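You operate a simulated robot arm through the tools that you are given. There is no shell and no other tool.

Carry out the task below with a simulated robot arm. There is one attempt and no reset: what you move stays moved.

JOB
Open the dark hinged door, fetch the wide black roll from the lower shelf of the dark cabinet and set it in the cream tray and shut the door again. Open the black-handled drawer. Any order will do.
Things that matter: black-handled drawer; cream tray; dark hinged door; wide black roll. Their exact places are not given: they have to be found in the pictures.

The check looks at the end state, three seconds after you hand in, the way a careful person would. Anything else that was tipped, shoved, dropped, spilled or broken makes it a failure.

ROBOT AND FRAMES
A 6-joint arm with a fingered hand on a trunk, on a base that moves. Base frame: it is fixed to the floor where the robot stands at the start and does not move with it; the origin is under the middle of the robot, x ahead of it, y to its left, z up. Units: mm, rad, N and s.
With the tool pointing down near the work surface it reaches from about 500 to 960 mm from the robot's upright axis, wherever it stands. Its first joint turns from -2.897 to 2.897 rad. Places, roughly: black-handled drawer [5600, 2800, 700]; cream tray (32x24x5 cm) [1700, -2000, 800]; dark hinged door [3000, 2300, 400]; wide black roll (8x8x12 cm) [2900, 2400, 100]. Payload 5 kg.
Tool frame: the origin (TCP) lies between the finger pads and is the grasp point; the fingertips stand 43 mm ahead of it; z points along the fingers, y is the line along which they close. The gripper opens to 144 mm; its body begins 50 mm behind the TCP. The gripper is a hand of 5 fingers: y runs from the thumb to the fingers, the wrist lies at [-21, -133, -233] in the tool frame, and closing takes about 1.5 s.
Orientation is that of the tool frame in the base frame, as a unit quaternion [x, y, z, w]. With the fingers straight down and the wrist toward the robot, the tool's x, y and z point along [0, 1, 0], [1, 0, 0] and [0, 0, -1] of the base frame.

CONTROLS
- The arm moves only by the tool servo_tool. Its argument "deltas" is a list of rows, each a list of 7 numbers: the shift along the tool's x, y, z in cm, then the turn, a rotation vector about the tool's x, y, z in rad, then the closure in counts, from 0 (fully open) to 255 (shut). In form: [[x, y, z, rx, ry, rz, grip], ...]. A call has 1 to 20 rows; each row shifts and turns the commanded pose from where the row before left it, along the tool's axes as they then stand. Rows are played at 5 a second. More than 50 mm and 0.15 rad between two rows, or a gripper value outside its range, and nothing of the call is played. A pose out of reach is approached as far as the arm can. The call stops where the force on the tool passes 40 N (or 10 N more than at its start, if that is more) or the arm is blocked; 0.2 s more then pass. The fingers move at their own pace (about 72 mm/s each) and stop on an object; they squeeze with about 24 N. The grip force told is the motor's: it shows also when the fingers shut on nothing. Time passes only in rows, and 0.2 s behind the last, so rows that do not move let the fingers close. The reply holds the time, the measured pose of the TCP, the force on the tool along the base axes, the opening and the grip force, in the units named above and with some noise, with the torque about the TCP (base axes, N m) and any sound that the robot's microphone picked up.
- Cameras (640 x 400 px; columns grow to the right, rows downward): "scene" is now at [25.8, 154.6, 1368]; the picture's right is [-0.01, -1.00, 0.00], its down [-0.55, 0.01, -0.83] and it looks along [0.83, -0.01, -0.55] (base axes); focal length 281 px, centre (320, 200). "wrist" rides on the gripper at [86, -108, -168] in the tool frame; the picture's right is [-0.80, 0.28, -0.53], its down [-0.54, -0.73, 0.42] and it looks along [-0.27, 0.63, 0.73] (tool axes); focal length 275 px, centre (320, 200).
- get_image(camera): a new picture of that camera. The clock stands still meanwhile.
- lift_body(by): slides the trunk up (or, below 0, down) by that many mm; the arm and the scene camera ride with it, the base frame stays. It gives what a move gives, with no picture.
- base_move(legs): drives the robot by 1 to 6 legs, each [ahead, left, turn to the left] in mm, mm and rad, along the robot's own axes; the way and the turn of a leg run together, so that a leg with both is an arc; at most 1500 mm and 3.142 rad a leg. The arm and the cameras ride along, it lands a little off, and it stops where it bumps. It gives what a move gives.
- preshape(shape): the hand has 5 fingers and takes this shape, open, in about a second: jaw (thumb against the fingers, like two jaws); tri (thumb and two fingers); tip (a fingertip pinch); poke (one finger out to press); point (the index stretched); flat (the hand flat); cup (the hand cupped); fist (a fist). The gripper value then closes the fingers along that shape, each until it touches; the sizes above hold for jaw. It gives what a move gives, with no picture.
- aim_head(pan, tilt): turns the head with the scene camera to pan (to the left, within 2.705 rad either way) and tilt (down, from -0.506 to 1.204), counted from straight ahead of the robot. It gives what a move gives.
- locate(camera, pixels): for up to 12 pixels [column, row] of the newest picture of that camera ("zoom" is the newest enlarged one), the place [x, y, z] in the base frame of the surface seen there, good to about 2 mm. The clock stands still meanwhile.
- enlarge(camera, box): a new picture of the part [left, top, right, bottom] of that camera's present view, enlarged. The clock stands still meanwhile.
- close_job(): hands the job in; it is judged then, once.

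Open the gripper and draw the arm clear of the work before you hand the job in, unless the task says otherwise.

The tools are called after "Call:" by a JSON object that holds its "api" and its "payload". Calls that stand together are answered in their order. servo_tool: Moves the arm, as the interface text tells. Its arguments: {"type":"object","properties":{"deltas":{"type":"array","items":{"type":"array","items":{"type":"number"}}}},"required":["deltas"]} The other tools are called the same way: lift_body (by) moves the trunk up or down; preshape (shape) gives the hand a shape; base_move (legs) drives the base; aim_head (pan, tilt) turns the head that bears the scene camera; get_image (camera) takes a picture; locate (camera, pixels) gives the place of the surface under pixels of a picture; enlarge (camera, box) takes an enlarged picture of a part of a camera's view; close_job () hands the job in.

At the start:

```text
time_s: 0.0
eef_pos: [519.0, -141.6, 752.5]
ee_rot: [0.707, 0.707, 0.0, 0.0]
wrist_force: [0.1, -0.6, -0.3]
wrist_torque: [0.04, 0.02, 0.01]
gripper_width: 143.5
gripper_force: 0.0
shape: jaw
trunk travel left (down, up): [-275.0, 315.0]
robot x, y, heading: [1.7, -1.7, 0.001]
head pan, tilt (commanded): [-0.01, 0.586]
```

scene: 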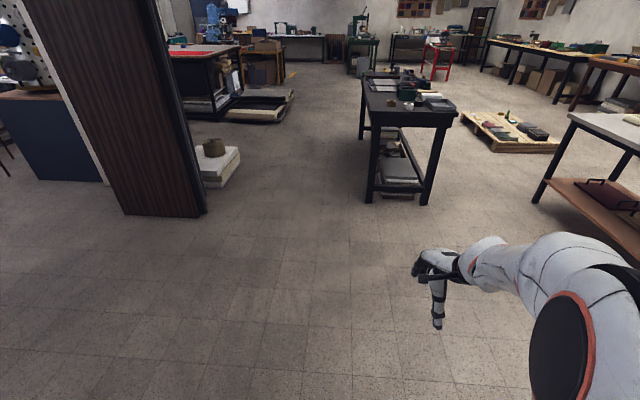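
wrist: 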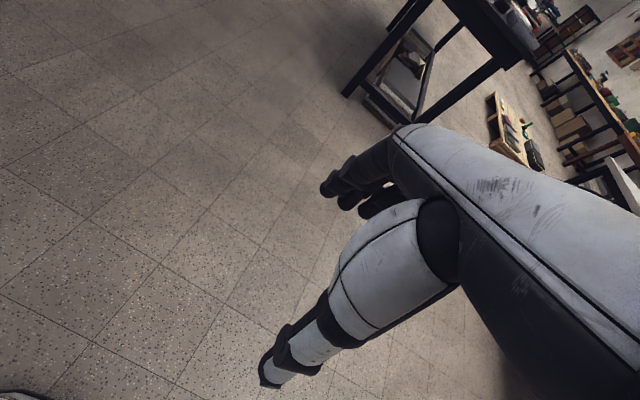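

The first view shows a dark partition on the left, tables ahead and a table at the right edge. I turn the head left first to look toward the cabinet near [3000, 2300].

Call:
{"api": "aim_head", "payload": {"pan": 0.66, "tilt": 0.35}}

Call:
{"api": "get_image", "payload": {"camera": "scene"}}

```text
time_s: 1.1
eef_pos: [517.9, -141.4, 751.9]
ee_rot: [0.707, 0.707, 0.0, 0.0]
wrist_force: [0.6, -0.4, -0.2]
wrist_torque: [0.0, -0.01, -0.01]
gripper_width: 143.4
gripper_force: 0.1
shape: jaw
trunk travel left (down, up): [-275.0, 315.0]
robot x, y, heading: [-2.8, -0.1, 0.003]
head pan, tilt (commanded): [0.66, 0.351]
```

```text
taken
```

scene: 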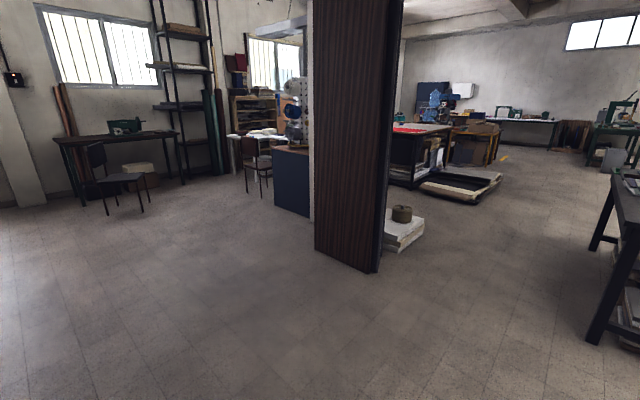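

The tall dark panel (350,150) and blue cabinet (292,180) are near the stated place. I locate a number of points on them.

Call:
{"api": "locate", "payload": {"camera": "scene", "pixels": [[345, 150], [345, 260], [385, 200], [375, 268], [292, 180], [292, 148], [280, 205], [310, 215], [402, 212], [402, 230], [415, 127], [440, 180]]}}

Call:
{"api": "enlarge", "payload": {"camera": "scene", "box": [220, 60, 460, 280]}}

```text
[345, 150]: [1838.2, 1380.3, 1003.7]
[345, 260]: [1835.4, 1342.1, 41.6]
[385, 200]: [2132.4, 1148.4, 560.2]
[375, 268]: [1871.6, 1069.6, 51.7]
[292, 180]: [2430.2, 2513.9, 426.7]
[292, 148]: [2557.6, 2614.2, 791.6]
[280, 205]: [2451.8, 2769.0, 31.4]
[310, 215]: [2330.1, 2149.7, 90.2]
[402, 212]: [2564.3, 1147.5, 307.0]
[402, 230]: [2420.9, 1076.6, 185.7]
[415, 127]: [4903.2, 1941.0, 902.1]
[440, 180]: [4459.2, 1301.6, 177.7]
```

```text
1.82 times, centred on (340, 170) of scene
```

zoom: 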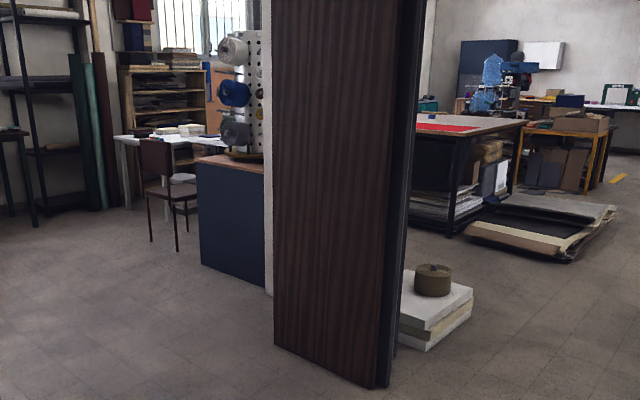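

The blue cabinet spans about x 2430, y 2150–2770, and its open side might face elsewhere. I look to the right for the tray, and straight for the drawer area.

Call:
{"api": "aim_head", "payload": {"pan": -0.87, "tilt": 0.35}}

Call:
{"api": "get_image", "payload": {"camera": "scene"}}

```text
time_s: 2.7
eef_pos: [519.6, -141.1, 752.2]
ee_rot: [0.707, 0.708, 0.001, 0.0]
wrist_force: [0.0, -0.5, 0.4]
wrist_torque: [-0.01, 0.03, 0.01]
gripper_width: 143.5
gripper_force: 0.1
shape: jaw
trunk travel left (down, up): [-275.0, 315.0]
robot x, y, heading: [1.5, 0.2, 0.004]
head pan, tilt (commanded): [-0.869, 0.351]
```

```text
taken
```

scene: 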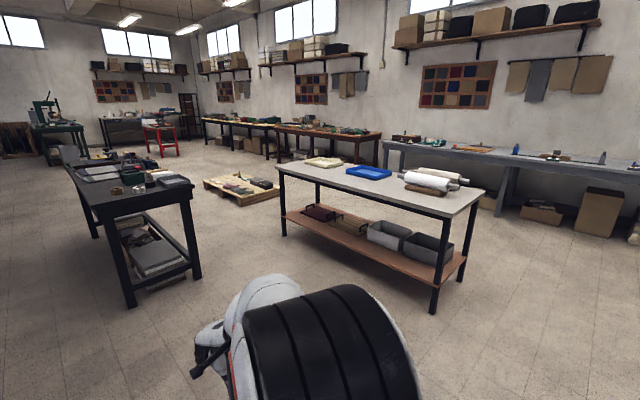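

The table to the right carries a cream tray (322,162), a blue tray (368,172) and rolls (430,180). I enlarge and locate.

Call:
{"api": "enlarge", "payload": {"camera": "scene", "box": [270, 140, 490, 280]}}

Call:
{"api": "locate", "payload": {"camera": "scene", "pixels": [[322, 162], [306, 164], [340, 160], [318, 167], [326, 157], [368, 172], [430, 180], [279, 166], [483, 190], [448, 218], [350, 188], [340, 240]]}}

```text
2.86 times, centred on (380, 210) of scene
```

zoom: 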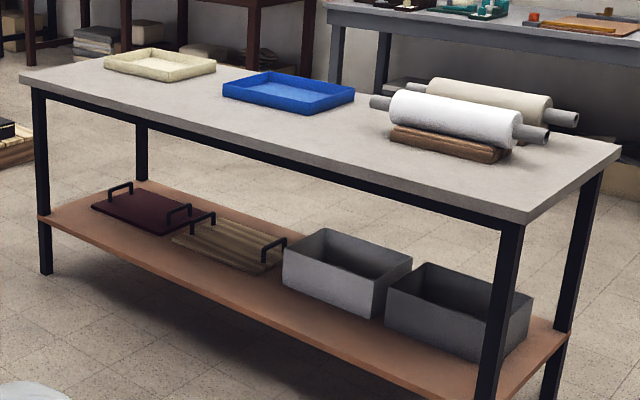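

```text
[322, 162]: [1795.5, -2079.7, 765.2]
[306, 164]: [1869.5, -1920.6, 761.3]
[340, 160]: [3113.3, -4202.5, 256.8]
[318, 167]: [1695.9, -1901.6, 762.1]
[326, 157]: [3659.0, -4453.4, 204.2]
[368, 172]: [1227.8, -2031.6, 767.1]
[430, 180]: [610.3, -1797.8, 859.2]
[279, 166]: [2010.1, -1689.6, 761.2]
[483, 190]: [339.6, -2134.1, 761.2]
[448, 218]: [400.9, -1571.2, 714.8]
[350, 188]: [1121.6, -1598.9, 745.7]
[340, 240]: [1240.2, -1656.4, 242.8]
```

I measure the tray and table corners more exactly in the zoom view.

Call:
{"api": "locate", "payload": {"camera": "zoom", "pixels": [[105, 60], [152, 80], [214, 64], [157, 50], [160, 65], [130, 78], [190, 82], [22, 76], [525, 218], [618, 150], [300, 100], [270, 88]]}}

Call:
{"api": "aim_head", "payload": {"pan": -0.2, "tilt": 0.2}}

Call:
{"api": "get_image", "payload": {"camera": "scene"}}

```text
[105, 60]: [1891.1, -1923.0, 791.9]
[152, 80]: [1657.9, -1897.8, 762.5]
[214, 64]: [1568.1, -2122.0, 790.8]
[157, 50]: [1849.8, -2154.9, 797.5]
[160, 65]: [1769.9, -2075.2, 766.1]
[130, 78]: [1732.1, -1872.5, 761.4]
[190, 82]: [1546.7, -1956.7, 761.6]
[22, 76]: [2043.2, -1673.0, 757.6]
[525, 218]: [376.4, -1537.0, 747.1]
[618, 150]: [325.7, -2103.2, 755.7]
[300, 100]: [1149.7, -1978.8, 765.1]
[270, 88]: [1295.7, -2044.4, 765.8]
```

```text
time_s: 3.7
eef_pos: [519.8, -140.1, 751.0]
ee_rot: [0.707, 0.707, 0.0, 0.0]
wrist_force: [0.2, 0.6, -1.2]
wrist_torque: [0.0, -0.01, -0.03]
gripper_width: 143.5
gripper_force: 0.1
shape: jaw
trunk travel left (down, up): [-275.0, 315.0]
robot x, y, heading: [-0.3, -2.1, 0.005]
head pan, tilt (commanded): [-0.201, 0.201]
```

```text
taken
```

scene: 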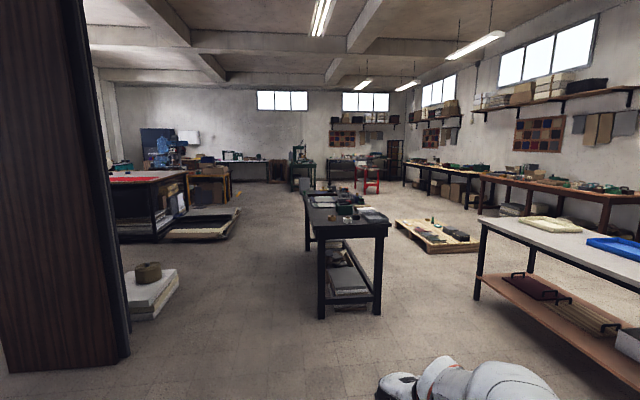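

I measure the obstacles along the way: the central table, the white stack, the pallet by the red table.

Call:
{"api": "locate", "payload": {"camera": "scene", "pixels": [[310, 225], [389, 225], [320, 315], [379, 312], [150, 315], [178, 285], [240, 212], [170, 235], [120, 240], [185, 210], [125, 355], [130, 185]]}}

Call:
{"api": "enlarge", "payload": {"camera": "scene", "box": [90, 110, 330, 260]}}

```text
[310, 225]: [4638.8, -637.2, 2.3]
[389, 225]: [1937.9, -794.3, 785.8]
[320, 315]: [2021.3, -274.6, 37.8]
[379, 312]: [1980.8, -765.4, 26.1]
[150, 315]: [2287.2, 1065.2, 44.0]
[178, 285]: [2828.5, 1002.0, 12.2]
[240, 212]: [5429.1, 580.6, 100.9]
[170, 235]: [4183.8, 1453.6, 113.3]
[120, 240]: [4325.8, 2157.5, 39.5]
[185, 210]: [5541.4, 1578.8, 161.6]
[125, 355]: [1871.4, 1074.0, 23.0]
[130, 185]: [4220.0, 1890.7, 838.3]
```

```text
2.67 times, centred on (210, 185) of scene
```

zoom: 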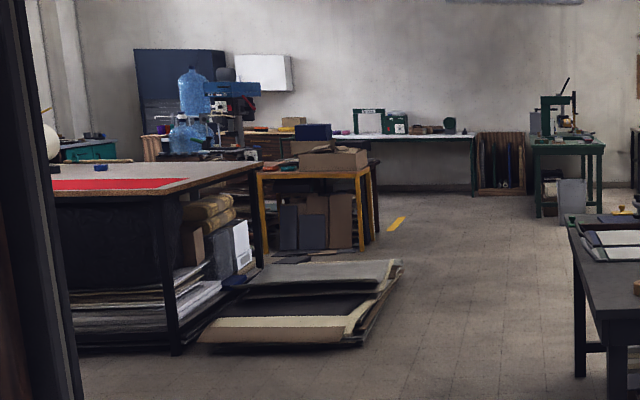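

The corridor between the centre table (y < -270) and the white stack (y > 1000) is free. I drive through it to about (2900, 350).

Call:
{"api": "base_move", "payload": {"legs": [[1500, 350, 0], [1400, 0, 0]]}}

Call:
{"api": "aim_head", "payload": {"pan": 1.4, "tilt": 0.35}}

Call:
{"api": "get_image", "payload": {"camera": "scene"}}

```text
refused: leg 1 is longer than a leg can be; nothing moved
```

```text
time_s: 5.4
eef_pos: [519.6, -141.5, 751.4]
ee_rot: [0.707, 0.707, -0.001, 0.001]
wrist_force: [0.1, -0.4, -0.1]
wrist_torque: [0.02, 0.02, -0.01]
gripper_width: 143.4
gripper_force: 0.1
shape: jaw
trunk travel left (down, up): [-275.0, 315.0]
robot x, y, heading: [-0.5, 2.0, -0.001]
head pan, tilt (commanded): [1.4, 0.351]
```

```text
taken
```

scene: 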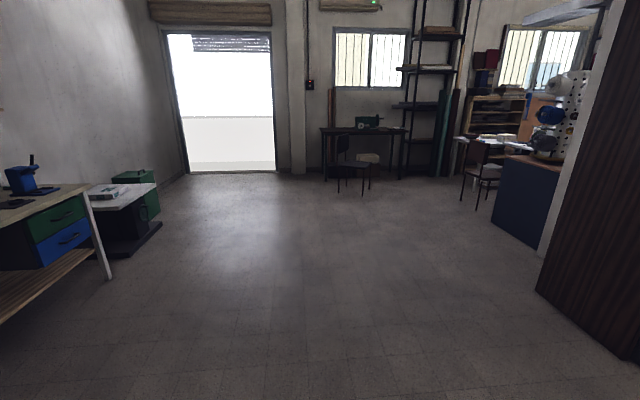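

The first leg was too long, so nothing moved. I drive the same way in shorter legs.

Call:
{"api": "base_move", "payload": {"legs": [[1200, 350, 0], [1400, 0, 0]]}}

Call:
{"api": "get_image", "payload": {"camera": "scene"}}

```text
time_s: 18.3
eef_pos: [3118.0, 160.3, 752.8]
ee_rot: [0.714, 0.7, 0.0, 0.0]
wrist_force: [-0.4, 0.6, 0.2]
wrist_torque: [-0.02, -0.01, 0.01]
gripper_width: 143.6
gripper_force: 0.0
shape: jaw
trunk travel left (down, up): [-275.0, 315.0]
robot x, y, heading: [2598.8, 309.0, -0.019]
head pan, tilt (commanded): [1.4, 0.351]
```

```text
taken
```

scene: 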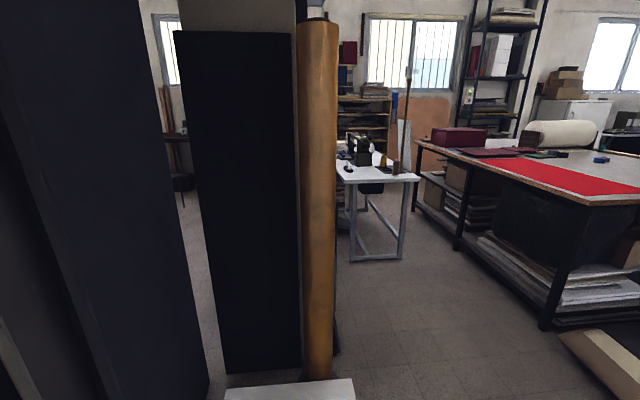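

Now I see a dark panel (240,180), a tall tan roll (320,200), a white table with a machine (370,170), and the red-topped bench. I locate these.

Call:
{"api": "locate", "payload": {"camera": "scene", "pixels": [[240, 180], [290, 300], [320, 200], [335, 350], [380, 170], [365, 190], [352, 255], [400, 258], [420, 210], [545, 320], [460, 245], [290, 390]]}}

Call:
{"api": "enlarge", "payload": {"camera": "scene", "box": [320, 90, 640, 290]}}

```text
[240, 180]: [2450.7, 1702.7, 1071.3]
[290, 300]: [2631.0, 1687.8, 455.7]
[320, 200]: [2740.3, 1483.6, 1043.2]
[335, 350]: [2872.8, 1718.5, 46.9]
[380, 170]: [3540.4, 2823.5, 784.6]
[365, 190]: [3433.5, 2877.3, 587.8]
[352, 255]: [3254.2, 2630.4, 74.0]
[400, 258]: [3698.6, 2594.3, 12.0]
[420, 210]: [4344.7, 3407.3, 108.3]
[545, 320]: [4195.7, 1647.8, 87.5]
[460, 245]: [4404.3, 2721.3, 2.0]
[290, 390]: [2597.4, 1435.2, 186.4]
```

```text
2.00 times, centred on (480, 190) of scene
```

zoom: 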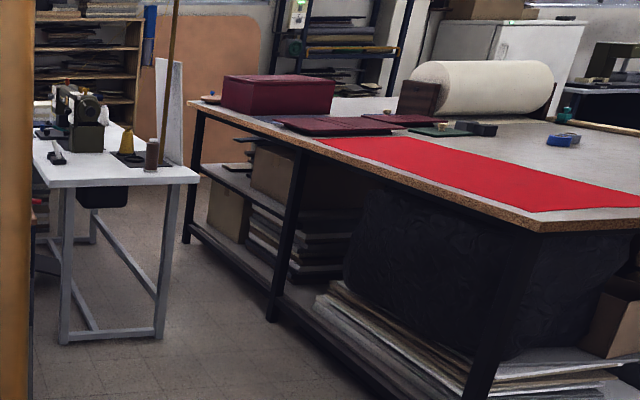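

The aisle between the tan roll (x≈2900) and the bench (x≈4200) leads to the cabinet. I drive to about (3450, 700), turning left to face up the aisle, and look.

Call:
{"api": "base_move", "payload": {"legs": [[850, 300, 0], [0, 0, 1.59]]}}

Call:
{"api": "aim_head", "payload": {"pan": 0.2, "tilt": 0.45}}

Call:
{"api": "get_image", "payload": {"camera": "scene"}}

```text
time_s: 26.7
eef_pos: [3625.2, 1100.1, 752.6]
ee_rot: [0.033, 0.999, 0.0, 0.0]
wrist_force: [-0.8, 0.7, 0.1]
wrist_torque: [-0.01, 0.02, 0.02]
gripper_width: 143.6
gripper_force: 0.0
shape: jaw
trunk travel left (down, up): [-275.0, 315.0]
robot x, y, heading: [3450.0, 589.8, 1.504]
head pan, tilt (commanded): [1.4, 0.351]
```

```text
time_s: 28.1
eef_pos: [3623.2, 1100.5, 751.8]
ee_rot: [0.034, 0.999, 0.0, -0.001]
wrist_force: [0.2, -0.5, 0.6]
wrist_torque: [-0.02, 0.01, -0.04]
gripper_width: 143.7
gripper_force: 0.1
shape: jaw
trunk travel left (down, up): [-275.0, 315.0]
robot x, y, heading: [3449.0, 591.3, 1.503]
head pan, tilt (commanded): [0.201, 0.45]
```

```text
taken
```

scene: 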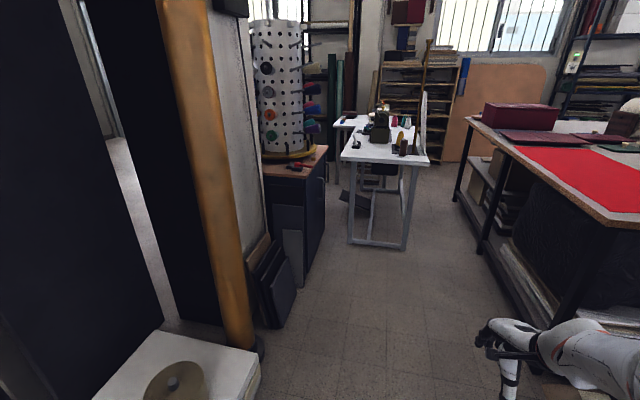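

The dark cabinet is at (300,210) with its side facing the aisle. I enlarge it and locate points.

Call:
{"api": "enlarge", "payload": {"camera": "scene", "box": [240, 130, 400, 330]}}

Call:
{"api": "locate", "payload": {"camera": "scene", "pixels": [[327, 150], [326, 225], [305, 285], [265, 170], [300, 178], [318, 200], [290, 240], [280, 290], [270, 325], [350, 242], [404, 248], [480, 235]]}}

```text
2.00 times, centred on (320, 230) of scene
```

zoom: 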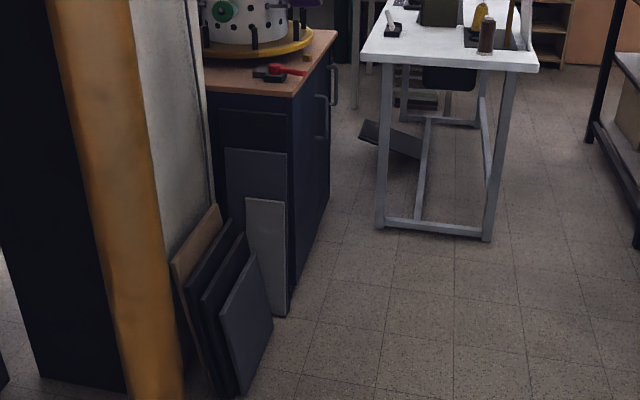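

```text
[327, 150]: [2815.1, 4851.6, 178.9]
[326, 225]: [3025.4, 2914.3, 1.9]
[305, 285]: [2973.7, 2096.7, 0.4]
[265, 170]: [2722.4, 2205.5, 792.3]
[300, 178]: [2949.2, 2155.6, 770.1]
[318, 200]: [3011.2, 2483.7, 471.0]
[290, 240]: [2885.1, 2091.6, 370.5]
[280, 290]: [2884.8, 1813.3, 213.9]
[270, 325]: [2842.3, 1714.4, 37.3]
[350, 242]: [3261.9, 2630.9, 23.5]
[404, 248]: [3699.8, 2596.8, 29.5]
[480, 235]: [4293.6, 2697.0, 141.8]
```

The cabinet's front faces +x at x≈2970–3025, y 2140–2900, with two vertical handles (zoom 322,115 and 333,80). I drive up the aisle to about (3650, 1400) for a frontal view.

Call:
{"api": "base_move", "payload": {"legs": [[820, -146, 0.07]]}}

Call:
{"api": "aim_head", "payload": {"pan": 0.6, "tilt": 0.6}}

Call:
{"api": "get_image", "payload": {"camera": "scene"}}

```text
time_s: 32.6
eef_pos: [3755.8, 1933.1, 752.7]
ee_rot: [-0.003, 1.0, 0.001, 0.0]
wrist_force: [-0.6, 0.2, -0.2]
wrist_torque: [0.03, -0.01, 0.0]
gripper_width: 143.6
gripper_force: 0.1
shape: jaw
trunk travel left (down, up): [-275.0, 315.0]
robot x, y, heading: [3618.7, 1413.7, 1.575]
head pan, tilt (commanded): [0.201, 0.45]
```

```text
time_s: 33.5
eef_pos: [3757.1, 1932.3, 752.3]
ee_rot: [-0.003, 1.0, 0.0, 0.0]
wrist_force: [-0.1, -0.1, -0.3]
wrist_torque: [0.0, 0.0, -0.03]
gripper_width: 143.5
gripper_force: 0.0
shape: jaw
trunk travel left (down, up): [-275.0, 315.0]
robot x, y, heading: [3619.7, 1412.5, 1.579]
head pan, tilt (commanded): [0.6, 0.6]
```

```text
taken
```

scene: 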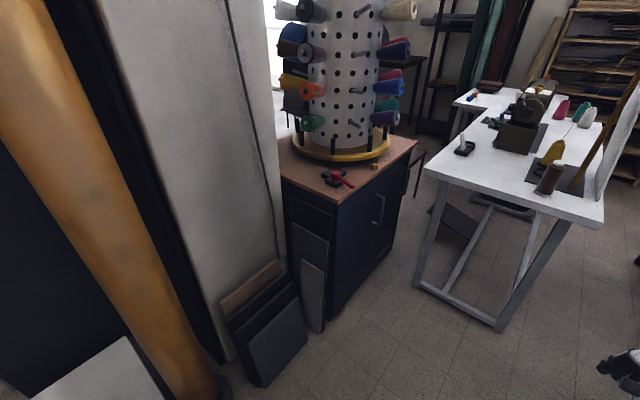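

Call:
{"api": "enlarge", "payload": {"camera": "scene", "box": [280, 130, 440, 330]}}

Call:
{"api": "locate", "payload": {"camera": "scene", "pixels": [[381, 208], [375, 224], [380, 194], [404, 180], [345, 205], [335, 310], [414, 148], [390, 260], [325, 318], [350, 250], [365, 180], [283, 185]]}}

```text
2.00 times, centred on (360, 230) of scene
```

zoom: 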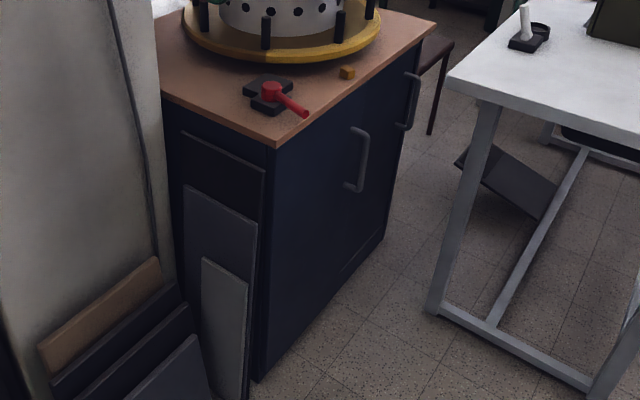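

```text
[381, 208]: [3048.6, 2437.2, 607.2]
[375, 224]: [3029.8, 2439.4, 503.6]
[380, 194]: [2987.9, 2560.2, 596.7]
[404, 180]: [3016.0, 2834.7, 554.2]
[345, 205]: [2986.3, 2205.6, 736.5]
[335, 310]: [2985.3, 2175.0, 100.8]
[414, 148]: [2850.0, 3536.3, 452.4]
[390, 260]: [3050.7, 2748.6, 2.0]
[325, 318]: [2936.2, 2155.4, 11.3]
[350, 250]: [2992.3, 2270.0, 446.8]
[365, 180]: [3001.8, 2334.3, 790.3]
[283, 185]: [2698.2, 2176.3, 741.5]
```

The nearer door has its handle at about (3045, 2438, 555); a second handle lies farther along at y≈2830. I drive further, to about (3720, 1780), for a more frontal view.

Call:
{"api": "base_move", "payload": {"legs": [[370, -110, 0]]}}

Call:
{"api": "aim_head", "payload": {"pan": 0.95, "tilt": 0.75}}

Call:
{"api": "get_image", "payload": {"camera": "scene"}}

```text
time_s: 35.9
eef_pos: [3862.4, 2292.7, 751.2]
ee_rot: [-0.005, 1.0, 0.0, 0.0]
wrist_force: [0.5, -0.3, 1.1]
wrist_torque: [0.04, 0.01, 0.01]
gripper_width: 143.7
gripper_force: 0.0
shape: jaw
trunk travel left (down, up): [-275.0, 315.0]
robot x, y, heading: [3727.1, 1772.0, 1.58]
head pan, tilt (commanded): [0.6, 0.6]
```

```text
time_s: 36.7
eef_pos: [3863.1, 2292.2, 751.5]
ee_rot: [-0.005, 1.0, -0.001, 0.0]
wrist_force: [0.5, 0.6, -0.4]
wrist_torque: [-0.01, -0.01, 0.02]
gripper_width: 143.6
gripper_force: 0.1
shape: jaw
trunk travel left (down, up): [-275.0, 315.0]
robot x, y, heading: [3732.0, 1768.1, 1.579]
head pan, tilt (commanded): [0.949, 0.75]
```

```text
taken
```

scene: 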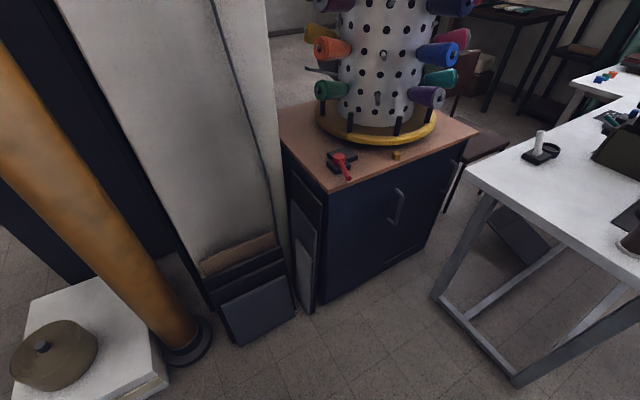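

The cabinet front is seen at (380,220) with the handle at (397,207). I enlarge it to read the door layout.

Call:
{"api": "enlarge", "payload": {"camera": "scene", "box": [290, 120, 490, 320]}}

```text
2.00 times, centred on (390, 220) of scene
```

zoom: 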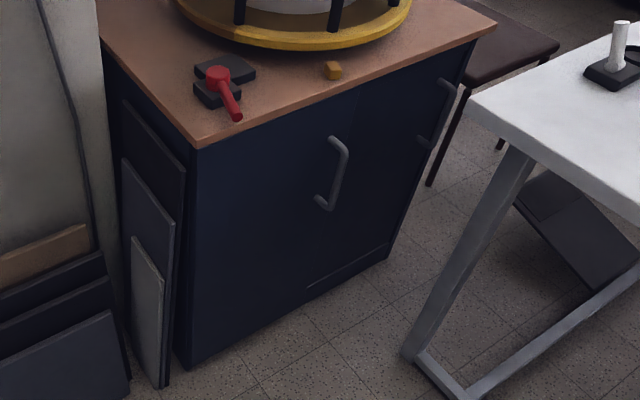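

I locate points across the face to see the seam and door plane.

Call:
{"api": "locate", "payload": {"camera": "zoom", "pixels": [[200, 200], [195, 355], [300, 290], [310, 295], [385, 250], [337, 140], [322, 205], [345, 172], [440, 85], [425, 140], [455, 60], [300, 170]]}}

Call:
{"api": "locate", "payload": {"camera": "zoom", "pixels": [[320, 210], [330, 135], [350, 200], [370, 200], [400, 200], [320, 240], [200, 155], [440, 62], [345, 110], [360, 105], [220, 90], [335, 70]]}}

```text
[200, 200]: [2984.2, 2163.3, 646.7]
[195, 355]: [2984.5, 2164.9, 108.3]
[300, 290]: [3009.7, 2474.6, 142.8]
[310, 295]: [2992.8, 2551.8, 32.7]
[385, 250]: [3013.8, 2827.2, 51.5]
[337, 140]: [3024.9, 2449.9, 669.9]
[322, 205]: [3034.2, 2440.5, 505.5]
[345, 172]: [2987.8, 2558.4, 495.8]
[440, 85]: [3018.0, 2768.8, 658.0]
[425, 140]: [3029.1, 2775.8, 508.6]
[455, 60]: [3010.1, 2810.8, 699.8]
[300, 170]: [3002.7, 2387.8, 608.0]
```

```text
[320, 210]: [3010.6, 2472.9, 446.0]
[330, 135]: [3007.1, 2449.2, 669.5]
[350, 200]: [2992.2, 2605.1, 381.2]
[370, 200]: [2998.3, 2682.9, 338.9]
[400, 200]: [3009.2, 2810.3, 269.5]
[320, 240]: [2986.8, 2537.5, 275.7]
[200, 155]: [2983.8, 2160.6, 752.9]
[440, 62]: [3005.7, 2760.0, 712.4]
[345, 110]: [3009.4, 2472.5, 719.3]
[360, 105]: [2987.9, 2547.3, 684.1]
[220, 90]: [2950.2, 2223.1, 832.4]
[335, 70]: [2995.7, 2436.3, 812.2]
```

Door 1 spans y≈2160–2480 (hinge at the near side, handle at y≈2445, z 505–670, bar at x≈3045). I look down to see the robot base and arm for clearances.

Call:
{"api": "aim_head", "payload": {"pan": 0.0, "tilt": 1.2}}

Call:
{"api": "get_image", "payload": {"camera": "scene"}}

Call:
{"api": "get_image", "payload": {"camera": "wrist"}}

```text
time_s: 37.9
eef_pos: [3862.9, 2294.0, 752.2]
ee_rot: [-0.006, 1.0, 0.0, 0.0]
wrist_force: [-0.3, 0.0, 0.1]
wrist_torque: [-0.01, -0.01, 0.0]
gripper_width: 143.8
gripper_force: 0.1
shape: jaw
trunk travel left (down, up): [-275.0, 315.0]
robot x, y, heading: [3729.7, 1772.3, 1.581]
head pan, tilt (commanded): [0.0, 1.201]
```

```text
taken
```

scene: 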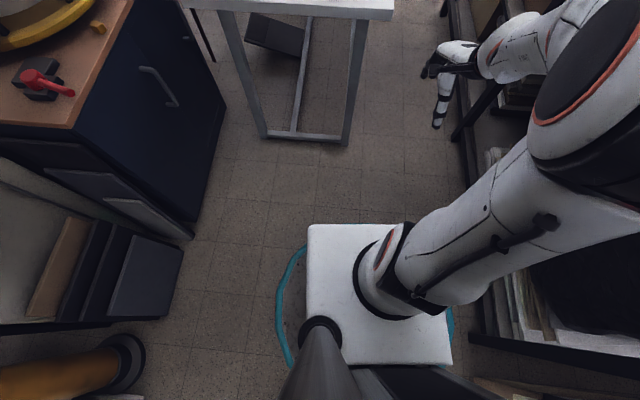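

```text
taken
```

wrist: 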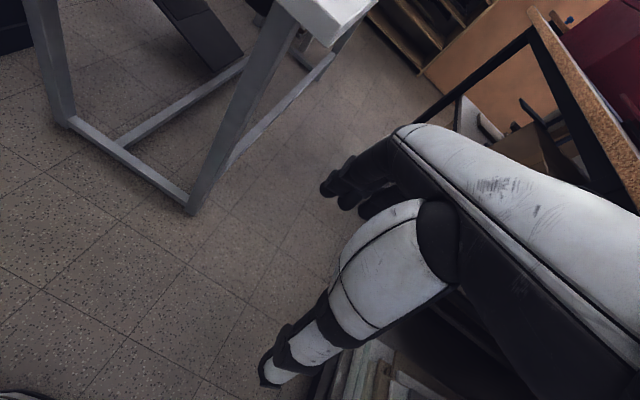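

I see the base footprint (teal ring at 283,300), with the arm going up to the right. I locate base and arm points for clearance.

Call:
{"api": "locate", "payload": {"camera": "scene", "pixels": [[283, 300], [308, 226], [450, 362], [418, 226], [385, 280], [300, 250], [500, 200], [600, 110], [560, 40], [500, 40], [470, 330], [455, 130]]}}

```text
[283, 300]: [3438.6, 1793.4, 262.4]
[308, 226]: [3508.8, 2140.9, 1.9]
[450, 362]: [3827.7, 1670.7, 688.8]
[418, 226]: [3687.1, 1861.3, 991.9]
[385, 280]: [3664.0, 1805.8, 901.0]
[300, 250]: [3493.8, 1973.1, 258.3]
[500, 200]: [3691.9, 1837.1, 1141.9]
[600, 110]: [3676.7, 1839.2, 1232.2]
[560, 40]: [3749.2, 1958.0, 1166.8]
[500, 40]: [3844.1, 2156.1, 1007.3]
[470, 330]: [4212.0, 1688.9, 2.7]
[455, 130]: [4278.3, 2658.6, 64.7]
```

Base radius is about 300 mm, and the arm is shoulder-low, elbow-up. I look closely at the handle to measure it precisely.

Call:
{"api": "aim_head", "payload": {"pan": 0.82, "tilt": 0.75}}

Call:
{"api": "enlarge", "payload": {"camera": "scene", "box": [290, 130, 390, 230]}}

```text
time_s: 39.1
eef_pos: [3863.5, 2292.3, 752.2]
ee_rot: [-0.005, 1.0, 0.001, 0.0]
wrist_force: [-1.5, 0.7, -0.3]
wrist_torque: [0.0, 0.02, 0.0]
gripper_width: 143.9
gripper_force: 0.1
shape: jaw
trunk travel left (down, up): [-275.0, 315.0]
robot x, y, heading: [3729.9, 1771.8, 1.58]
head pan, tilt (commanded): [0.82, 0.75]
```

```text
4.00 times, centred on (340, 180) of scene
```

zoom: 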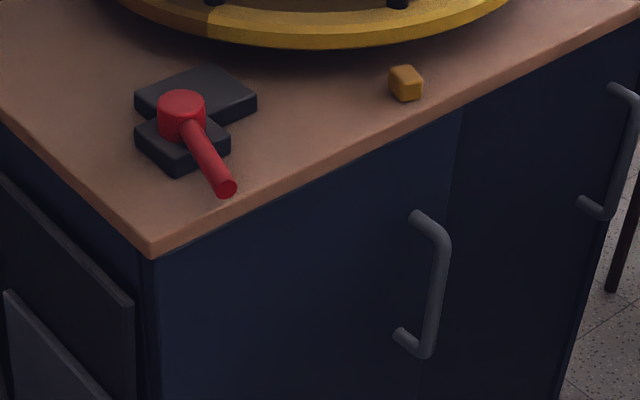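

The door seam (462,110) and the handle's bar (437,290) are clear. I locate the bar, its feet and the door face near it.

Call:
{"api": "locate", "payload": {"camera": "zoom", "pixels": [[440, 260], [436, 290], [431, 320], [427, 350], [416, 214], [402, 335], [400, 280], [455, 300], [458, 130], [468, 130], [150, 300], [165, 300]]}}

Call:
{"api": "locate", "payload": {"camera": "zoom", "pixels": [[433, 270], [444, 270], [430, 300], [440, 300], [446, 238], [430, 222], [415, 350], [300, 300], [200, 300], [350, 220], [170, 265], [620, 130]]}}

```text
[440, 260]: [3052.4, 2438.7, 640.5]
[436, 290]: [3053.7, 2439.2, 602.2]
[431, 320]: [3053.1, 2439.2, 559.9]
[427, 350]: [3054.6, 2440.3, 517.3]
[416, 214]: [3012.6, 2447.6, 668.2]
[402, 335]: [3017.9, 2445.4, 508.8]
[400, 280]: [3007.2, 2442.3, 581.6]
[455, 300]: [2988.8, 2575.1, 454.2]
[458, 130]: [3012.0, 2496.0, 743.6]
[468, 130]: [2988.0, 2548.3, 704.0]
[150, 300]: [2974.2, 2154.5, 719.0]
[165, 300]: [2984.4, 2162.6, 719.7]
```

```text
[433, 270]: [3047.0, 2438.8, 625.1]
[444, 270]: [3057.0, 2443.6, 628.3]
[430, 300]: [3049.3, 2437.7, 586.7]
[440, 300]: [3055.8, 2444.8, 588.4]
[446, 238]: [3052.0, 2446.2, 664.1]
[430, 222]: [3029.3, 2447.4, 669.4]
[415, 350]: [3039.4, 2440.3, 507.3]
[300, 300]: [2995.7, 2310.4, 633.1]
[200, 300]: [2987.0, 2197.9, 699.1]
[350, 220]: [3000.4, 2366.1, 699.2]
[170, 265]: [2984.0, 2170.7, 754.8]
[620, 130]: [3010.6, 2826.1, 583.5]
```

The bar's centre is about (3049, 2444), z 510–668, standing 42 mm off the door face. I turn the base left 0.9 rad so that the handle lies ahead, with the arm swinging through free space.

Call:
{"api": "base_move", "payload": {"legs": [[0, 0, 0.9]]}}

Call:
{"api": "aim_head", "payload": {"pan": -0.1, "tilt": 0.75}}

Call:
{"api": "get_image", "payload": {"camera": "scene"}}

```text
time_s: 41.8
eef_pos: [3407.0, 2204.4, 752.8]
ee_rot: [-0.436, 0.9, -0.001, -0.001]
wrist_force: [-0.8, 0.6, -1.2]
wrist_torque: [0.01, 0.01, -0.01]
gripper_width: 143.6
gripper_force: 0.1
shape: jaw
trunk travel left (down, up): [-275.0, 315.0]
robot x, y, heading: [3728.1, 1771.8, 2.478]
head pan, tilt (commanded): [0.82, 0.75]
```

```text
time_s: 43.0
eef_pos: [3405.9, 2203.1, 752.6]
ee_rot: [-0.436, 0.9, 0.0, 0.0]
wrist_force: [-0.1, 0.1, 0.6]
wrist_torque: [0.02, 0.01, 0.01]
gripper_width: 143.6
gripper_force: 0.0
shape: jaw
trunk travel left (down, up): [-275.0, 315.0]
robot x, y, heading: [3726.2, 1772.5, 2.473]
head pan, tilt (commanded): [-0.099, 0.75]
```

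```text
taken
```

scene: 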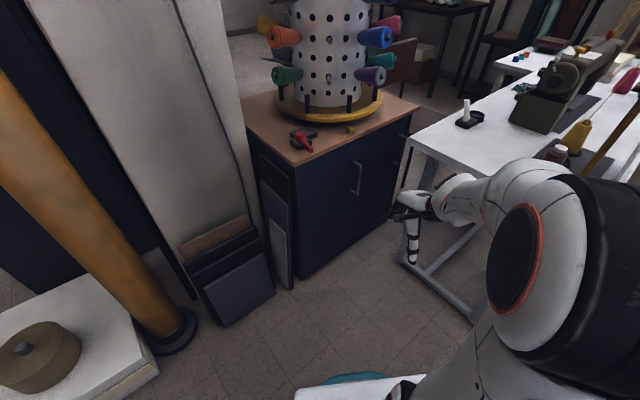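

The arm is now ahead with the handle at (357,178). I check the white table's near corner at (412,142) and edge before swinging the hand near it.

Call:
{"api": "locate", "payload": {"camera": "scene", "pixels": [[414, 142], [440, 158], [470, 172], [412, 240], [420, 262], [357, 175], [365, 178], [298, 270]]}}

Call:
{"api": "servo_tool", "payload": {"deltas": [[0, 0, 0, 0, 0, 0.14, 0], [0, 0, 0, 0, 0, 0.141, 0], [0, 0, 0, 0, 0, 0.141, 0], [0, 0, 0, 0, 0, 0.141, 0], [0, 0, 0, 0, 0, 0.141, 0], [0, 0, 0, 0, 0, 0.141, 0], [0, 0, 0, 0, 0, 0.14, 0], [0, 0, 0, 0, 0, 0, 0]]}}

```text
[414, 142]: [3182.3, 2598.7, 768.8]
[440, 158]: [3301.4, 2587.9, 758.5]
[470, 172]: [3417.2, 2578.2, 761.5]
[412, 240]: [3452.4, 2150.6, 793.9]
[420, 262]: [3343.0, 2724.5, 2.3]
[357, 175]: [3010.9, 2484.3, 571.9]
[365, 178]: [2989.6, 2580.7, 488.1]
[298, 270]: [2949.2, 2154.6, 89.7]
```

```text
time_s: 44.8
eef_pos: [3405.4, 2203.3, 752.8]
ee_rot: [0.041, 0.999, 0.0, 0.0]
wrist_force: [-0.9, -0.8, 0.2]
wrist_torque: [0.02, -0.01, -0.02]
gripper_width: 143.8
gripper_force: 0.0
shape: jaw
trunk travel left (down, up): [-275.0, 315.0]
robot x, y, heading: [3729.5, 1771.3, 2.473]
head pan, tilt (commanded): [-0.099, 0.75]
```

The tool's y now points along the door; the table edge lies at y≈2580–2600. Now I pitch the hand forward to horizontal while moving to about 200 mm in front of the handle.

Call:
{"api": "servo_tool", "payload": {"deltas": [[1.46, 1.75, 1.36, 0, 0.1309, 0, 0], [1.28, 1.75, 1.53, 0, 0.1309, 0, 0], [1.06, 1.75, 1.69, 0, 0.1309, 0, 0], [0.83, 1.75, 1.81, 0, 0.1309, 0, 0], [0.59, 1.75, 1.9, 0, 0.1309, 0, 0], [0.34, 1.75, 1.97, 0, 0.1309, 0, 0], [0.08, 1.75, 1.99, 0, 0.1309, 0, 0], [-0.18, 1.75, 1.99, 0, 0.1309, 0, 0], [-0.44, 1.75, 1.95, 0, 0.1309, 0, 0], [-0.69, 1.75, 1.87, 0, 0.1309, 0, 0], [-0.93, 1.75, 1.77, 0, 0.1309, 0, 0], [-1.15, 1.75, 1.63, 0, 0.1309, 0, 0], [0, 0, 0, 0, 0, 0, 0]]}}

Call:
{"api": "get_image", "payload": {"camera": "scene"}}

Call:
{"api": "get_image", "payload": {"camera": "wrist"}}

```text
time_s: 47.6
eef_pos: [3293.9, 2344.4, 616.0]
ee_rot: [0.06, 0.832, -0.023, -0.55]
wrist_force: [-0.4, -0.4, -0.5]
wrist_torque: [0.01, -0.01, 0.02]
gripper_width: 143.7
gripper_force: 0.1
shape: jaw
out of reach, approached as far as the arm can: row 4, 5, 6, 7, 8
trunk travel left (down, up): [-275.0, 315.0]
robot x, y, heading: [3727.0, 1775.8, 2.473]
head pan, tilt (commanded): [-0.099, 0.75]
```

```text
taken
```

scene: 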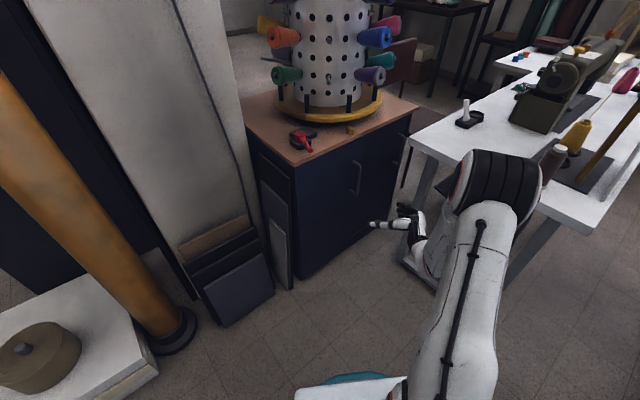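

```text
taken
```

wrist: 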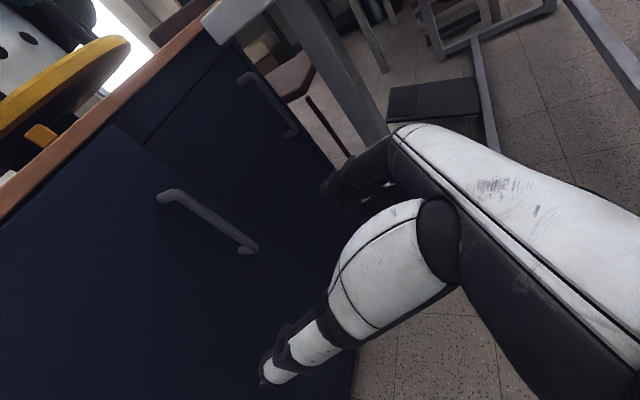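

Some rows were out of reach, so the hand is tilted only about 1.17 rad. I locate arm points to understand its elbow position.

Call:
{"api": "locate", "payload": {"camera": "scene", "pixels": [[500, 170], [535, 175], [460, 185], [480, 230], [450, 330], [445, 370], [420, 250], [415, 215], [375, 224], [430, 270], [485, 300], [330, 390]]}}

Call:
{"api": "enlarge", "payload": {"camera": "scene", "box": [340, 130, 580, 400]}}

```text
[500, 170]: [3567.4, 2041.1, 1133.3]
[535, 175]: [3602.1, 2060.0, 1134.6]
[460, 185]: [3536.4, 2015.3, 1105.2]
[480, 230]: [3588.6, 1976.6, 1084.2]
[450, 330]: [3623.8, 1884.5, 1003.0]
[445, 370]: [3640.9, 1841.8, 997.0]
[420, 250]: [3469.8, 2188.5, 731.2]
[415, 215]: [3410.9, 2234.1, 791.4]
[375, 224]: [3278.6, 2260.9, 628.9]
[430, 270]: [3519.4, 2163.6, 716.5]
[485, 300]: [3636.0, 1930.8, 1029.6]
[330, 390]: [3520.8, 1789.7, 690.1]
```

```text
1.48 times, centred on (460, 265) of scene
```

zoom: 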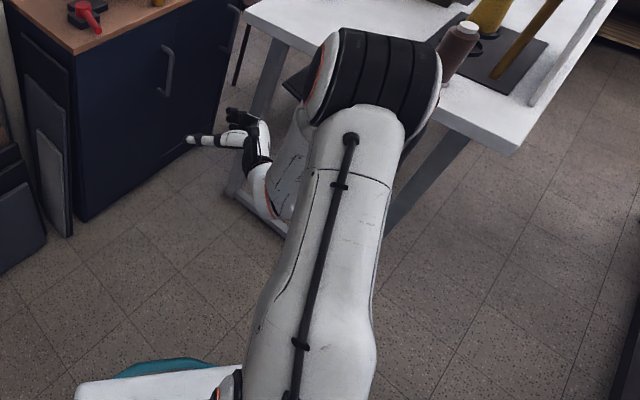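

The elbow is near (3570, 2040, 1100), clear of everything. I continue the remaining pitch (0.405 about y, -0.1 about z) while moving toward the pre-grasp point.

Call:
{"api": "servo_tool", "payload": {"deltas": [[0.1, 2.05, 1.37, -0.007, 0.101, -0.025, 0], [0.0, 2.05, 1.37, -0.007, 0.101, -0.025, 0], [-0.1, 2.05, 1.37, -0.007, 0.101, -0.025, 0], [-0.2, 2.05, 1.37, -0.007, 0.101, -0.025, 0], [0, 0, 0, 0, 0, 0, 0]]}}

```text
time_s: 48.8
eef_pos: [3245.7, 2428.8, 591.0]
ee_rot: [-0.029, -0.706, -0.029, 0.707]
wrist_force: [-0.5, -0.1, 0.1]
wrist_torque: [0.0, 0.02, 0.01]
gripper_width: 144.4
gripper_force: 0.1
shape: jaw
trunk travel left (down, up): [-275.0, 315.0]
robot x, y, heading: [3725.1, 1770.5, 2.475]
head pan, tilt (commanded): [-0.099, 0.75]
```

The pose is exactly as intended. I check alignment with the handle in both views.

Call:
{"api": "get_image", "payload": {"camera": "wrist"}}

Call:
{"api": "enlarge", "payload": {"camera": "scene", "box": [320, 140, 480, 290]}}

```text
taken
```

wrist: 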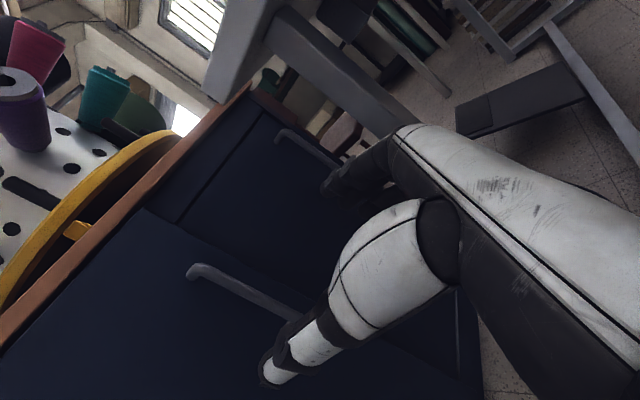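

```text
2.67 times, centred on (400, 215) of scene
```

zoom: 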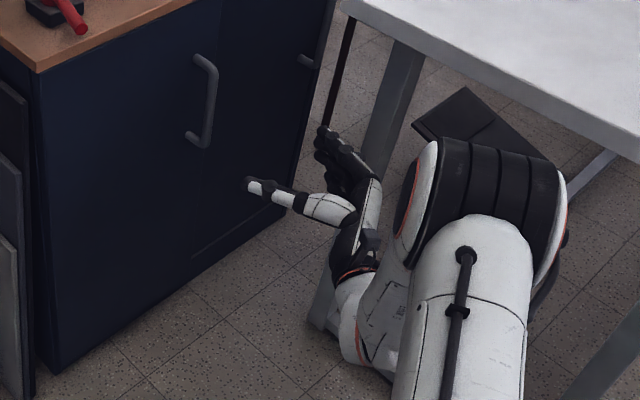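

The hand is aligned along the door's normal. I advance 120 mm, then check again.

Call:
{"api": "servo_tool", "payload": {"deltas": [[0, -0.1, 3, 0, 0, 0, 0], [0, 0, 3, 0, 0, 0, 0], [0, 0, 3, 0, 0, 0, 0], [0, 0, 3, 0, 0, 0, 0], [0, 0, 0, 0, 0, 0, 0]]}}

Call:
{"api": "get_image", "payload": {"camera": "wrist"}}

Call:
{"api": "enlarge", "payload": {"camera": "scene", "box": [320, 140, 440, 260]}}

```text
time_s: 50.0
eef_pos: [3127.9, 2438.7, 591.3]
ee_rot: [0.03, 0.707, 0.028, -0.706]
wrist_force: [-0.1, 0.2, 0.2]
wrist_torque: [-0.02, 0.01, 0.0]
gripper_width: 143.9
gripper_force: 0.1
shape: jaw
trunk travel left (down, up): [-275.0, 315.0]
robot x, y, heading: [3730.3, 1771.3, 2.476]
head pan, tilt (commanded): [-0.099, 0.75]
```

```text
taken
```

wrist: 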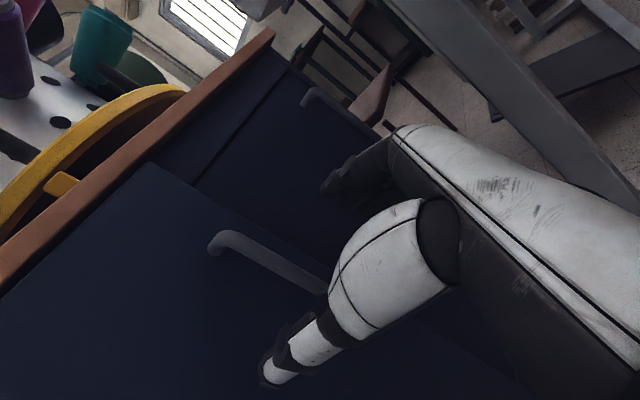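

```text
3.33 times, centred on (380, 200) of scene
```

zoom: 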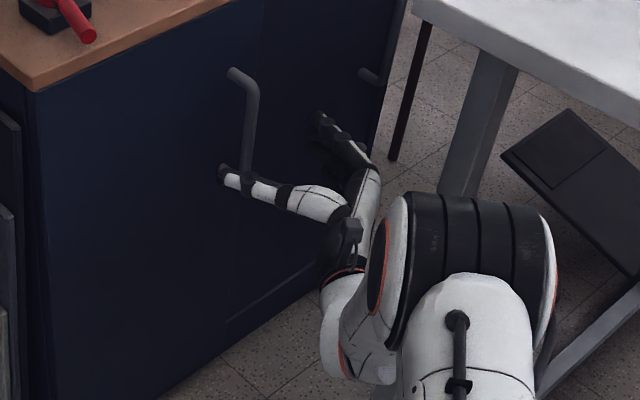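

The thumb passes on the hinge side and the fingers on the far side of the bar. I advance 55 mm more so the bar lies between the finger pads.

Call:
{"api": "servo_tool", "payload": {"deltas": [[0, 0, 1.9, 0, 0, 0, 0], [0, 0, 1.8, 0, 0, 0, 0], [0, 0, 1.8, 0, 0, 0, 0], [0, 0, 0, 0, 0, 0, 0]]}}

Call:
{"api": "get_image", "payload": {"camera": "wrist"}}

Call:
{"api": "enlarge", "payload": {"camera": "scene", "box": [320, 140, 420, 240]}}

```text
time_s: 51.0
eef_pos: [3071.8, 2442.2, 591.1]
ee_rot: [0.03, 0.707, 0.028, -0.706]
wrist_force: [-0.3, 0.1, -0.3]
wrist_torque: [0.0, 0.02, 0.0]
gripper_width: 144.0
gripper_force: 0.0
shape: jaw
trunk travel left (down, up): [-275.0, 315.0]
robot x, y, heading: [3731.3, 1768.6, 2.475]
head pan, tilt (commanded): [-0.099, 0.75]
```

```text
taken
```

wrist: 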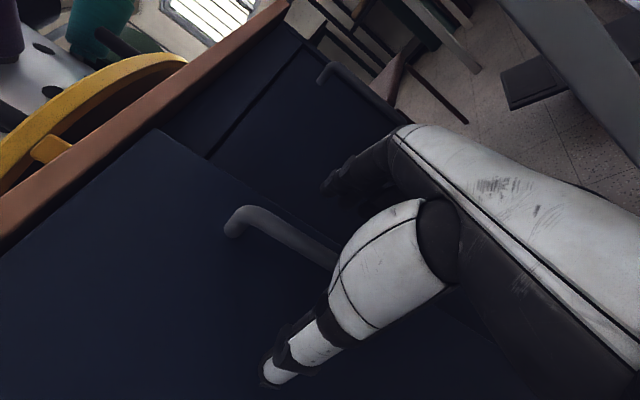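

```text
4.00 times, centred on (370, 190) of scene
```

zoom: 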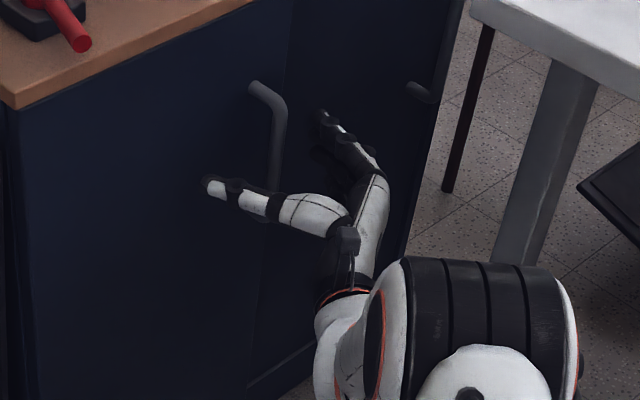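

The bar lies between thumb and fingers. I close the hand on it, holding still for about 2.4 s.

Call:
{"api": "servo_tool", "payload": {"deltas": [[0, 0, 0, 0, 0, 0, 255], [0, 0, 0, 0, 0, 0, 255], [0, 0, 0, 0, 0, 0, 255], [0, 0, 0, 0, 0, 0, 255], [0, 0, 0, 0, 0, 0, 255], [0, 0, 0, 0, 0, 0, 255], [0, 0, 0, 0, 0, 0, 255], [0, 0, 0, 0, 0, 0, 255], [0, 0, 0, 0, 0, 0, 255], [0, 0, 0, 0, 0, 0, 255], [0, 0, 0, 0, 0, 0, 255], [0, 0, 0, 0, 0, 0, 255]]}}

Call:
{"api": "get_image", "payload": {"camera": "wrist"}}

Call:
{"api": "enlarge", "payload": {"camera": "scene", "box": [320, 140, 420, 240]}}

```text
time_s: 53.6
eef_pos: [3073.2, 2442.5, 592.3]
ee_rot: [0.031, 0.707, 0.028, -0.706]
wrist_force: [-1.2, -1.2, 0.4]
wrist_torque: [0.16, -0.22, 0.0]
gripper_width: 6.0
gripper_force: 23.8
shape: jaw
trunk travel left (down, up): [-275.0, 315.0]
robot x, y, heading: [3727.1, 1772.7, 2.476]
head pan, tilt (commanded): [-0.099, 0.75]
```

```text
taken
```

wrist: 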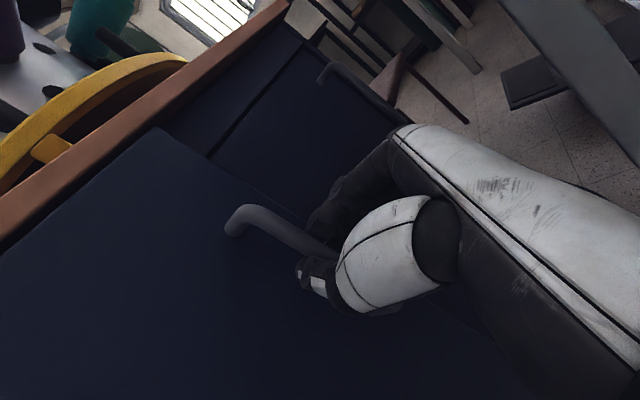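

```text
4.00 times, centred on (370, 190) of scene
```

zoom: 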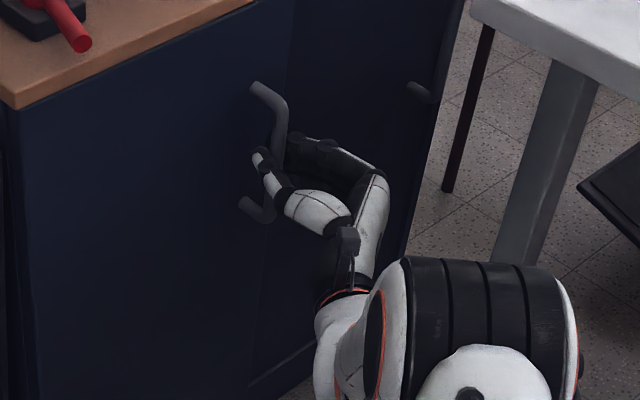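

The hand holds the bar (24 N, 6 mm). I pull the door open along an arc about the hinge at about (2973, 2161), 6 small rows first.

Call:
{"api": "servo_tool", "payload": {"deltas": [[0, -0.21, -0.72, -0.025, 0, 0, 255], [0, -0.42, -1.43, -0.05, 0, 0, 255], [0, -0.42, -1.43, -0.05, 0, 0, 255], [0, -0.42, -1.43, -0.05, 0, 0, 255], [0, -0.42, -1.43, -0.05, 0, 0, 255], [0, -0.42, -1.43, -0.05, 0, 0, 255], [0, 0, 0, 0, 0, 0, 255]]}}

Call:
{"api": "get_image", "payload": {"camera": "scene"}}

```text
time_s: 55.2
eef_pos: [3145.7, 2404.8, 590.5]
ee_rot: [0.128, 0.696, 0.126, -0.695]
wrist_force: [3.9, 7.7, 5.2]
wrist_torque: [0.22, -0.29, -0.24]
gripper_width: 6.1
gripper_force: 24.2
shape: jaw
trunk travel left (down, up): [-275.0, 315.0]
robot x, y, heading: [3725.6, 1774.0, 2.472]
head pan, tilt (commanded): [-0.099, 0.75]
```

```text
taken
```

scene: 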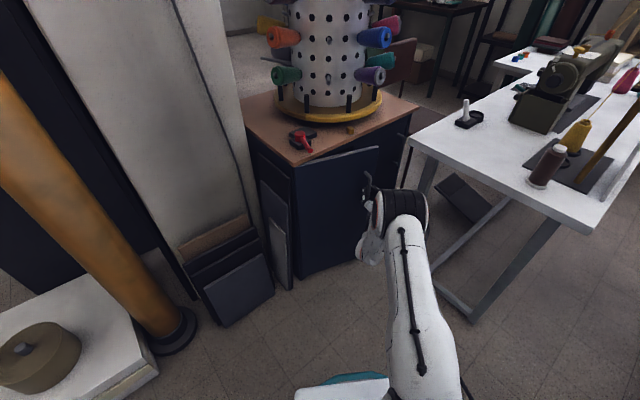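

The door swings open smoothly with small forces (8 N). I continue along the arc, 14 more rows.

Call:
{"api": "servo_tool", "payload": {"deltas": [[0, -0.35, -1.43, -0.05, 0, 0, 255], [0, -0.36, -1.43, -0.05, 0, 0, 255], [0, -0.38, -1.43, -0.05, 0, 0, 255], [0, -0.38, -1.43, -0.05, 0, 0, 255], [0, -0.38, -1.43, -0.05, 0, 0, 255], [0, -0.38, -1.43, -0.05, 0, 0, 255], [0, -0.38, -1.43, -0.05, 0, 0, 255], [0, -0.38, -1.43, -0.05, 0, 0, 255], [0, -0.38, -1.43, -0.05, 0, 0, 255], [0, -0.38, -1.43, -0.05, 0, 0, 255], [0, 0, 0, 0, 0, 0, 255]]}}

Call:
{"api": "get_image", "payload": {"camera": "scene"}}

```text
time_s: 57.6
eef_pos: [3239.1, 2295.7, 592.6]
ee_rot: [0.295, 0.644, 0.293, -0.642]
wrist_force: [11.1, 6.0, -6.2]
wrist_torque: [-0.14, -0.24, -0.24]
gripper_width: 6.4
gripper_force: 23.9
shape: jaw
trunk travel left (down, up): [-275.0, 315.0]
robot x, y, heading: [3728.2, 1774.8, 2.477]
head pan, tilt (commanded): [-0.099, 0.75]
```

```text
taken
```

scene: 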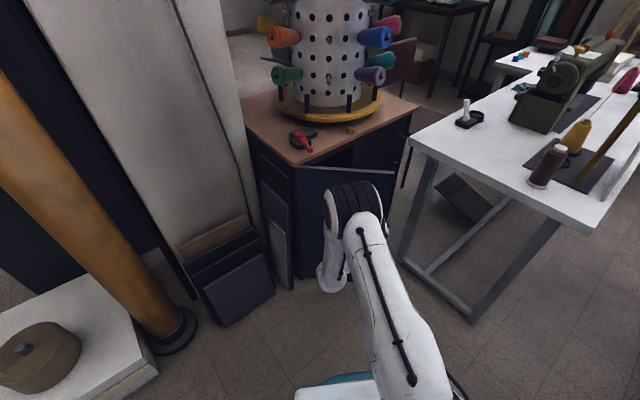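

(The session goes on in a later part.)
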